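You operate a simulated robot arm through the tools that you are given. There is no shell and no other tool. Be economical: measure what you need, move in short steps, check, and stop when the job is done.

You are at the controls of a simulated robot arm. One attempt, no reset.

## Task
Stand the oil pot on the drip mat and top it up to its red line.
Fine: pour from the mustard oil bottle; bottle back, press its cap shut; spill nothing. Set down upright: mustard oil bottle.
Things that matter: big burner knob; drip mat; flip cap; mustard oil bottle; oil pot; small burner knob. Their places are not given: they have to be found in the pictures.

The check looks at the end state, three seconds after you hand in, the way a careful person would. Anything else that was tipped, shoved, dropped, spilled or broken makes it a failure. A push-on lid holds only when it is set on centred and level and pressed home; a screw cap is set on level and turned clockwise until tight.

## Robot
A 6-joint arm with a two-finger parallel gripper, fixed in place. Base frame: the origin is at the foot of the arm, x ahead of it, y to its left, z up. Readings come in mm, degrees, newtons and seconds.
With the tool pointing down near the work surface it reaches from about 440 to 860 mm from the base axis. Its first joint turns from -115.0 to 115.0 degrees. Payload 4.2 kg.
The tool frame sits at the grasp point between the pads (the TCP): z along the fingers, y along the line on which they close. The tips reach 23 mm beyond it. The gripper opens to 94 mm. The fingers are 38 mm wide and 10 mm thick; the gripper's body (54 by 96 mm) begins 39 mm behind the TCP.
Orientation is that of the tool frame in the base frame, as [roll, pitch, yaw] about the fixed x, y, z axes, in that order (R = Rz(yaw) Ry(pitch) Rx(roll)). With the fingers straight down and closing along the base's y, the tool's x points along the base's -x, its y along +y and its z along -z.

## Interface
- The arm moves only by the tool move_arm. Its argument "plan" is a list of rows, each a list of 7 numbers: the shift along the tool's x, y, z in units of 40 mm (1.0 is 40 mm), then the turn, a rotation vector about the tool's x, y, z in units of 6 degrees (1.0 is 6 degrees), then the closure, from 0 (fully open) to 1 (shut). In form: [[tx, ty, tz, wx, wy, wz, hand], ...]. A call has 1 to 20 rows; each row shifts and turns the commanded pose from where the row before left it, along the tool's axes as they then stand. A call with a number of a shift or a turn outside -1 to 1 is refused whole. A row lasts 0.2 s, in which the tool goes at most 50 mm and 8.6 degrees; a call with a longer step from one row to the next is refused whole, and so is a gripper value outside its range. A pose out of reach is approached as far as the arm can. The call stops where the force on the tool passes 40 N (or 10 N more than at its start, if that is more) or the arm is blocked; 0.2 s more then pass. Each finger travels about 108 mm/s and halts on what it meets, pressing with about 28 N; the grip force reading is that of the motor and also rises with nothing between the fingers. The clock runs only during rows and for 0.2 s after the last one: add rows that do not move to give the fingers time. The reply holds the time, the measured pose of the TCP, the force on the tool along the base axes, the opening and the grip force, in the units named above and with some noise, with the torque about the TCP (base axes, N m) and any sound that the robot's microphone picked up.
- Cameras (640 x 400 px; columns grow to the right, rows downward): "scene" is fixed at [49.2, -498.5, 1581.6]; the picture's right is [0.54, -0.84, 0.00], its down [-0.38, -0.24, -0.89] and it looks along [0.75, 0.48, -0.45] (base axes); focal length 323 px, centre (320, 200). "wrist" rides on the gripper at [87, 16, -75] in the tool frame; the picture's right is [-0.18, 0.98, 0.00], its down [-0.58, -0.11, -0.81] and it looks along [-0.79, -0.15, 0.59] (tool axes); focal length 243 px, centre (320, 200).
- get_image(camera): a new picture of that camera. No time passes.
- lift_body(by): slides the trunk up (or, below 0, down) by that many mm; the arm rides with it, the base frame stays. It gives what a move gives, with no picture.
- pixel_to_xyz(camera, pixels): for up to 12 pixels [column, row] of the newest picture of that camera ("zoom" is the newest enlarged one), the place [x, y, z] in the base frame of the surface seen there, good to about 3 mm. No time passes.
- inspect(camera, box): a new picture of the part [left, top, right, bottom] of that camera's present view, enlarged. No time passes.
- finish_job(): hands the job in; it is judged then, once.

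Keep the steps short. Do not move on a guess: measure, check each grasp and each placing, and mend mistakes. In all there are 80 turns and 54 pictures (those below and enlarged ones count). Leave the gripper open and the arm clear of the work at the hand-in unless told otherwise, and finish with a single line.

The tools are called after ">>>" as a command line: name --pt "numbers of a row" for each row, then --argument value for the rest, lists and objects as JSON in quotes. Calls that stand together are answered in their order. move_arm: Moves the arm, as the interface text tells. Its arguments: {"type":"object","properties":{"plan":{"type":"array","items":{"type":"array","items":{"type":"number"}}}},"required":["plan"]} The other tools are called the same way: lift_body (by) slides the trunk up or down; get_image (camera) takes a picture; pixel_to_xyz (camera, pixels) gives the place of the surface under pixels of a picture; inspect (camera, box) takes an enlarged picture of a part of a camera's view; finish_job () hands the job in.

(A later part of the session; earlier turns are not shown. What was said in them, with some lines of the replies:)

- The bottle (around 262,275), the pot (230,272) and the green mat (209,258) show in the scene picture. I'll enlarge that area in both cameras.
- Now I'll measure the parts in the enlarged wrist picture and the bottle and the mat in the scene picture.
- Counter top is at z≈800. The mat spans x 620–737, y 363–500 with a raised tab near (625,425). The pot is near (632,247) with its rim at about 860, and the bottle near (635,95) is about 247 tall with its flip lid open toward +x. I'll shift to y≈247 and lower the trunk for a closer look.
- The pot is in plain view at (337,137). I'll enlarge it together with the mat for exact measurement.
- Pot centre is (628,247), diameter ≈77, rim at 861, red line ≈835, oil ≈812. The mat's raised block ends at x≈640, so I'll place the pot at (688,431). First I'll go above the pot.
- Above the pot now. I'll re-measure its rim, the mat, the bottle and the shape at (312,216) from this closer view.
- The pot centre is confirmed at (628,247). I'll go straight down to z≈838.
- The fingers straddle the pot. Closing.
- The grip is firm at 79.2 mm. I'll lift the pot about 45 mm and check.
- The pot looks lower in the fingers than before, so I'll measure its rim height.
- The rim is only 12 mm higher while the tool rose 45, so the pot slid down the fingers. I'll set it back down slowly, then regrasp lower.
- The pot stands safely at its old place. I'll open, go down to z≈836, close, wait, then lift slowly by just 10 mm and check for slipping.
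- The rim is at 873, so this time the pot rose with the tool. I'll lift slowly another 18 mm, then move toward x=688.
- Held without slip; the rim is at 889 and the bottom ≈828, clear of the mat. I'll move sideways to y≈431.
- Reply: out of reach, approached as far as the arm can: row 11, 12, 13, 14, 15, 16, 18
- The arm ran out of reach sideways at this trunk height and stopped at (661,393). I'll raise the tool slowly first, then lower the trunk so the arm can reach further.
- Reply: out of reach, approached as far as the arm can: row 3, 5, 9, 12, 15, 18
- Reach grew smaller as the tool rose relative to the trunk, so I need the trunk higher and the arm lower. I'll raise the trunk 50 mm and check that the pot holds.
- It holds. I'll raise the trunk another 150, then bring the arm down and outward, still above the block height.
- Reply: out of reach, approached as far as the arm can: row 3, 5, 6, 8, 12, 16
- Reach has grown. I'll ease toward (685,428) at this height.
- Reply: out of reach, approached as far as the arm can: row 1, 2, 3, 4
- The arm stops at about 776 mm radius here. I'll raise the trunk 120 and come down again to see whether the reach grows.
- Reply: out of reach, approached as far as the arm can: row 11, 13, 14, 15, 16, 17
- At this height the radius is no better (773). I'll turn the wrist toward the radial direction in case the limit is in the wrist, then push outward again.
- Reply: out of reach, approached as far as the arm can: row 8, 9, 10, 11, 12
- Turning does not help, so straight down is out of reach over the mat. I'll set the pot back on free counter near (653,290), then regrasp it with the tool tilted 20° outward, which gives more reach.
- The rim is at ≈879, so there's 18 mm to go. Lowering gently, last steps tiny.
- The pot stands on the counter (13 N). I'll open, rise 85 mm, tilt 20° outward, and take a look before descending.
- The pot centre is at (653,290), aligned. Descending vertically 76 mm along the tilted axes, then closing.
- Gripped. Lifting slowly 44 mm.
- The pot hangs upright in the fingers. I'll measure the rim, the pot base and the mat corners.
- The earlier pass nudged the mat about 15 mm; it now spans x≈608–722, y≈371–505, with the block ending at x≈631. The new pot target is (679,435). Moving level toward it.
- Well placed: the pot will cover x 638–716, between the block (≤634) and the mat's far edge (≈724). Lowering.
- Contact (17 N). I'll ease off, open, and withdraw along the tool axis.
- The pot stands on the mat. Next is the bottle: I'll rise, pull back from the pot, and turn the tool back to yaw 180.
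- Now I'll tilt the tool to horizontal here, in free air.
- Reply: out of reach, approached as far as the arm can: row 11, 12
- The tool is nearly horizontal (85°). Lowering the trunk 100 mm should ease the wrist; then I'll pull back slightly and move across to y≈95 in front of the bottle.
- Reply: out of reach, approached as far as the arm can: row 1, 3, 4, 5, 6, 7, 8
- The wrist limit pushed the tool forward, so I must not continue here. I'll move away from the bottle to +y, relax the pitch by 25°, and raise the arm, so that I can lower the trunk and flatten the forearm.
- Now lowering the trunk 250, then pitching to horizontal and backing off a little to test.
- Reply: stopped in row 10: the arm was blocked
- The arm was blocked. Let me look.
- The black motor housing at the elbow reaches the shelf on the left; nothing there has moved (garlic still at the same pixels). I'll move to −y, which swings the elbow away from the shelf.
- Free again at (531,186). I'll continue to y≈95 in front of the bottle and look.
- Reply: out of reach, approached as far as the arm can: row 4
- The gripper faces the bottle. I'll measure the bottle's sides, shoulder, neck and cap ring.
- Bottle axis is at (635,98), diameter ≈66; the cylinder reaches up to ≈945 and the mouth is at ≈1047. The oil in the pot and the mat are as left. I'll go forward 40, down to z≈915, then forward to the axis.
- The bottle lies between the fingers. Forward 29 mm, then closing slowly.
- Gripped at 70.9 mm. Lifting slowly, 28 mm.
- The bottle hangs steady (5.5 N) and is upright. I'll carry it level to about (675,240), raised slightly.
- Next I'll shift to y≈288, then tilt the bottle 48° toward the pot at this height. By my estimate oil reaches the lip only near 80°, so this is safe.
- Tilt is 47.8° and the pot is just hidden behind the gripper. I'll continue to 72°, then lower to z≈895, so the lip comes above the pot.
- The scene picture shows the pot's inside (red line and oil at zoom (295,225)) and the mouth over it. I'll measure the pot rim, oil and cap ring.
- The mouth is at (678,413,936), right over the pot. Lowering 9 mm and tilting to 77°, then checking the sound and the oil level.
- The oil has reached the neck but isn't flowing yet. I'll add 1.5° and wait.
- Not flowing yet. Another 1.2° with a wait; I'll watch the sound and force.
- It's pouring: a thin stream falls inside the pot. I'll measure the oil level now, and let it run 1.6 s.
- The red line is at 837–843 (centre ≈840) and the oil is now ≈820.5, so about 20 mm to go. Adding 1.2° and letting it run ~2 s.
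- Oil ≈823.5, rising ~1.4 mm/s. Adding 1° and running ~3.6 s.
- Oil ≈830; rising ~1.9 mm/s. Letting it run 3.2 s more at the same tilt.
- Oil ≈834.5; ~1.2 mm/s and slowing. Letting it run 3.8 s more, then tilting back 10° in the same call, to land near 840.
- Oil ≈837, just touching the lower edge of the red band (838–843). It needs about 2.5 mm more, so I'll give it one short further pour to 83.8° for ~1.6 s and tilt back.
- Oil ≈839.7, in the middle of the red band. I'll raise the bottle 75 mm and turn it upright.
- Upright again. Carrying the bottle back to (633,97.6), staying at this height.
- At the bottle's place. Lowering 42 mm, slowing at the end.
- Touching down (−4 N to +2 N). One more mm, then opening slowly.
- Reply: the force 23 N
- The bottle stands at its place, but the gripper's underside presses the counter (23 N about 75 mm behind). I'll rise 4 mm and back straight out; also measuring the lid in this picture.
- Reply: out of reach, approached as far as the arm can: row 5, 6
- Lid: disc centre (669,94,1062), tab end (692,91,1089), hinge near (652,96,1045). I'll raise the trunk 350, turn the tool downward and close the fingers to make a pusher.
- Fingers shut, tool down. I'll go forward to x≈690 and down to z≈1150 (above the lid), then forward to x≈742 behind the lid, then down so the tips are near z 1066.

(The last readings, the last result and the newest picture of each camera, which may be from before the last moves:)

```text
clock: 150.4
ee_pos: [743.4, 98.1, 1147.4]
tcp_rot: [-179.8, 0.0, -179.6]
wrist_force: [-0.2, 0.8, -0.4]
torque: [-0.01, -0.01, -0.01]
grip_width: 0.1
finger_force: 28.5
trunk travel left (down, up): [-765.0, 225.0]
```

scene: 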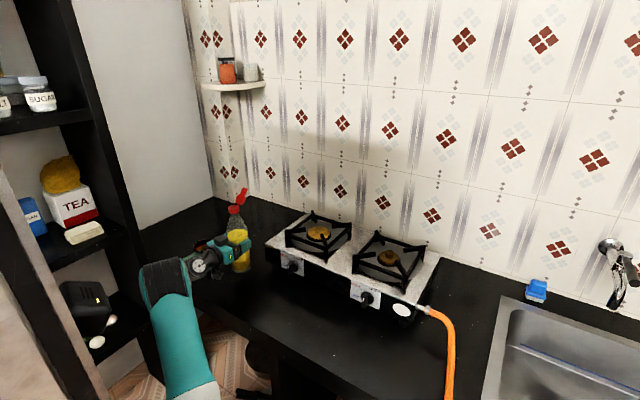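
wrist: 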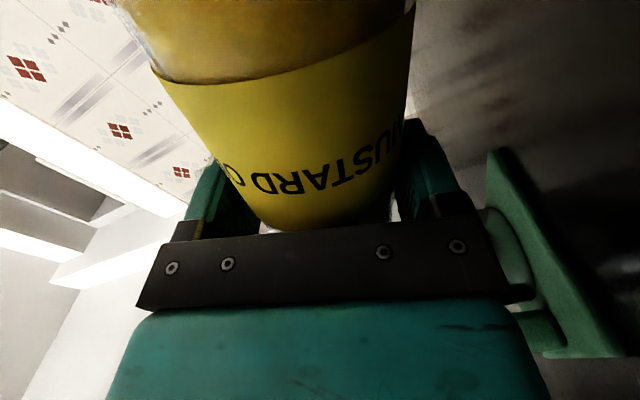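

Down 55 mm behind the lid, then a picture.

>>> move_arm --pt "0 -0.08 0.5 0 0 0 1" --pt "0 0 0.5 0 0 0 1" --pt "0 0 0.37 0 0 0 1" --pt "0.4 0 0 0 0 0 1" --pt "0 0 0 0 0 0 1"

>>> inspect --camera "scene" --box '[220, 180, 320, 250]'

```text
clock: 151.7
ee_pos: [727.8, 93.1, 1093.0]
tcp_rot: [-179.9, 0.1, -179.7]
wrist_force: [-0.4, 0.2, 0.7]
torque: [0.0, -0.05, -0.01]
grip_width: 0.1
finger_force: 28.5
trunk travel left (down, up): [-765.0, 225.0]
```

```text
5.71 times, centred on (270, 215) of scene
```

zoom: 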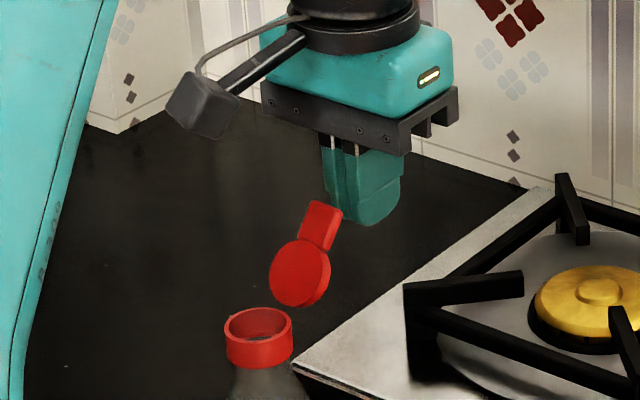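

The shut fingers are right behind the lid. Sweeping slowly toward −x, 40 mm.

>>> move_arm --pt "0.15 0 0 0 0 0 1" --pt "0.15 0 0 0 0 0 1" --pt "0.1 0 0 0 0 0 1" --pt "0.1 0 0 0 0 0 1" --pt "0.1 0 0 0 0 0 1" --pt "0.1 0 0 0 0 0 1" --pt "0.1 0 0 0 0 0 1" --pt "0.1 0 0 0 0 0 1" --pt "0.1 0 0 0 0 0 1" --pt "0 0 0 0 0 0 1"

>>> inspect --camera "scene" --box '[210, 190, 310, 310]'

```text
clock: 153.8
ee_pos: [685.2, 94.3, 1095.8]
tcp_rot: [-179.9, 0.1, -179.7]
wrist_force: [0.3, 0.5, -0.6]
torque: [0.03, -0.02, 0.0]
grip_width: 0.0
finger_force: 27.9
trunk travel left (down, up): [-765.0, 225.0]
```

```text
3.33 times, centred on (260, 250) of scene
```

zoom: 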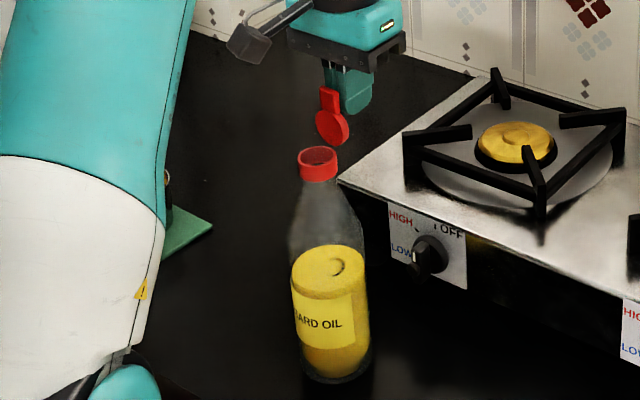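

The lid is following the finger and the bottle hasn't moved. Sweeping on over the mouth to TCP x≈635.

>>> move_arm --pt "0.1 0 0 0 0 0 1" --pt "0.1 0 0 0 0 0 1" --pt "0.1 0 0 0 0 0 1" --pt "0.1 0 0 0 0 0 1" --pt "0.1 0.02 0 0 0 0 1" --pt "0.1 0.02 0 0 0 0 1" --pt "0.1 0.02 0 0 0 0 1" --pt "0.1 0.02 0 0 0 0 1" --pt "0.1 0 0 0 0 0 1" --pt "0.1 0 0 0 0 0 1" --pt "0.1 0 0 0 0 0 1" --pt "0.1 0 0 0 0 0 1" --pt "0.05 0 0 0 0 0 1" --pt "0 0 0 0 0 0 1"

>>> inspect --camera "scene" --box '[220, 190, 300, 245]'

```text
clock: 156.8
ee_pos: [636.4, 97.6, 1095.6]
tcp_rot: [-179.9, 0.0, -179.7]
wrist_force: [0.0, -0.3, 0.7]
torque: [0.02, 0.02, 0.02]
grip_width: 0.1
finger_force: 27.7
trunk travel left (down, up): [-765.0, 225.0]
```

```text
7.27 times, centred on (260, 218) of scene
5 turns are left
```

zoom: 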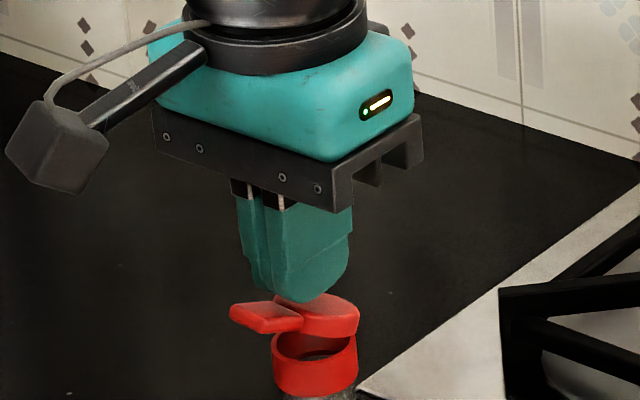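

The lid lies over the mouth at a slant, under the finger. Pressing straight down; the move stops by itself at 40 N.

>>> move_arm --pt "0 0 0.1 0 0 0 1" --pt "0 0 0.1 0 0 0 1" --pt "0 0 0.1 0 0 0 1" --pt "0 0 0.08 0 0 0 1" --pt "0 0 0.05 0 0 0 1" --pt "0 0 0.05 0 0 0 1" --pt "0 0 0.05 0 0 0 1" --pt "0 0 0.05 0 0 0 1" --pt "0 0 0.04 0 0 0 1" --pt "0 0 0.04 0 0 0 1" --pt "0 0 0.04 0 0 0 1" --pt "0 0 0.04 0 0 0 1" --pt "0 0 0.04 0 0 0 1" --pt "0 0 0.04 0 0 0 1"

```text
clock: 158.5
ee_pos: [637.1, 97.2, 1078.6]
tcp_rot: [179.9, 0.6, -179.8]
wrist_force: [-2.6, -1.8, 20.3]
torque: [-0.02, -0.07, -0.01]
grip_width: 0.2
finger_force: 28.5
trunk travel left (down, up): [-765.0, 225.0]
stopped in row 8: the force on the tool passed its limit at 44 N (the readings are from after the stop); the commanded pose is now the measured one
4 turns are left
```

44 N reached. I'll press once more to be sure and look at the lid.

>>> move_arm --pt "0 0 0.03 0 0 0 1" --pt "0 0 0.03 0 0 0 1" --pt "0 0 0.03 0 0 0 1" --pt "0 0 0.03 0 0 0 1" --pt "0 0 0.03 0 0 0 1" --pt "0 0 0.03 0 0 0 1"

>>> inspect --camera "scene" --box '[220, 195, 300, 250]'

```text
clock: 159.1
ee_pos: [639.1, 97.5, 1079.5]
tcp_rot: [179.7, 0.9, -179.7]
wrist_force: [-3.1, -0.9, 19.5]
torque: [0.01, -0.09, -0.02]
grip_width: 0.0
finger_force: 28.2
trunk travel left (down, up): [-765.0, 225.0]
stopped in row 2: the force on the tool passed its limit at 42 N (the readings are from after the stop); the commanded pose is now the measured one
```

```text
7.27 times, centred on (260, 222) of scene
3 turns are left
```

zoom: 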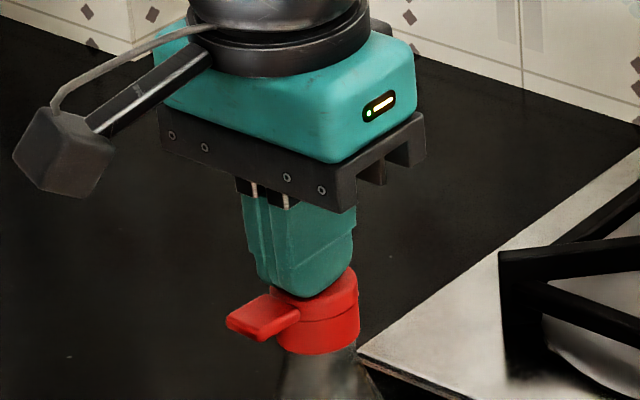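

The lid sits flat and flush on the ring. I'll rise 120 mm, open the gripper and take a final look.

>>> move_arm --pt "0 0 -0.1 0 0 0 1" --pt "0 0 -0.3 0 0 0 1" --pt "0 0 -0.6 0 0 0 1" --pt "0 0 -0.7 0 0 0 1" --pt "0 0 -0.7 0 0 0 1" --pt "0 0 -0.7 0 0 0 0.6" --pt "0.7 0 0 0 0 0 0.3" --pt "0.8 0 0 0 0 0 0" --pt "0.8 0 0 0 0 0 0" --pt "0 0 0 0 0 0 0" --pt "0 0 0 0 0 0 0"

>>> inspect --camera "scene" --box '[180, 200, 320, 320]'

```text
clock: 161.5
ee_pos: [544.8, 98.8, 1200.8]
tcp_rot: [179.7, 0.7, -179.8]
wrist_force: [0.2, 0.4, 0.3]
torque: [0.01, 0.01, 0.01]
grip_width: 94.0
finger_force: 0.0
trunk travel left (down, up): [-765.0, 225.0]
```

```text
3.33 times, centred on (250, 260) of scene
2 turns are left
```

zoom: 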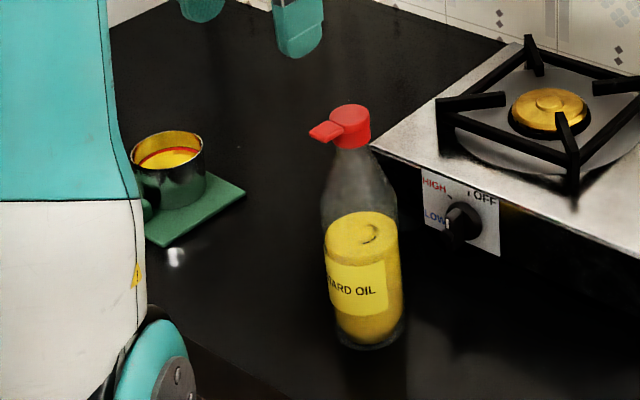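

The bottle stands upright with its cap shut, the pot is on the mat filled to the red band, and no spill shows. The gripper is open and clear, so I'm handing in.

>>> finish_job

```text
The job is handed in.
```

The oil pot stands on the drip mat filled to its red line and the mustard oil bottle is back upright with its cap pressed shut, with no spill seen, but I bumped the mat about 15 mm while carrying the pot.
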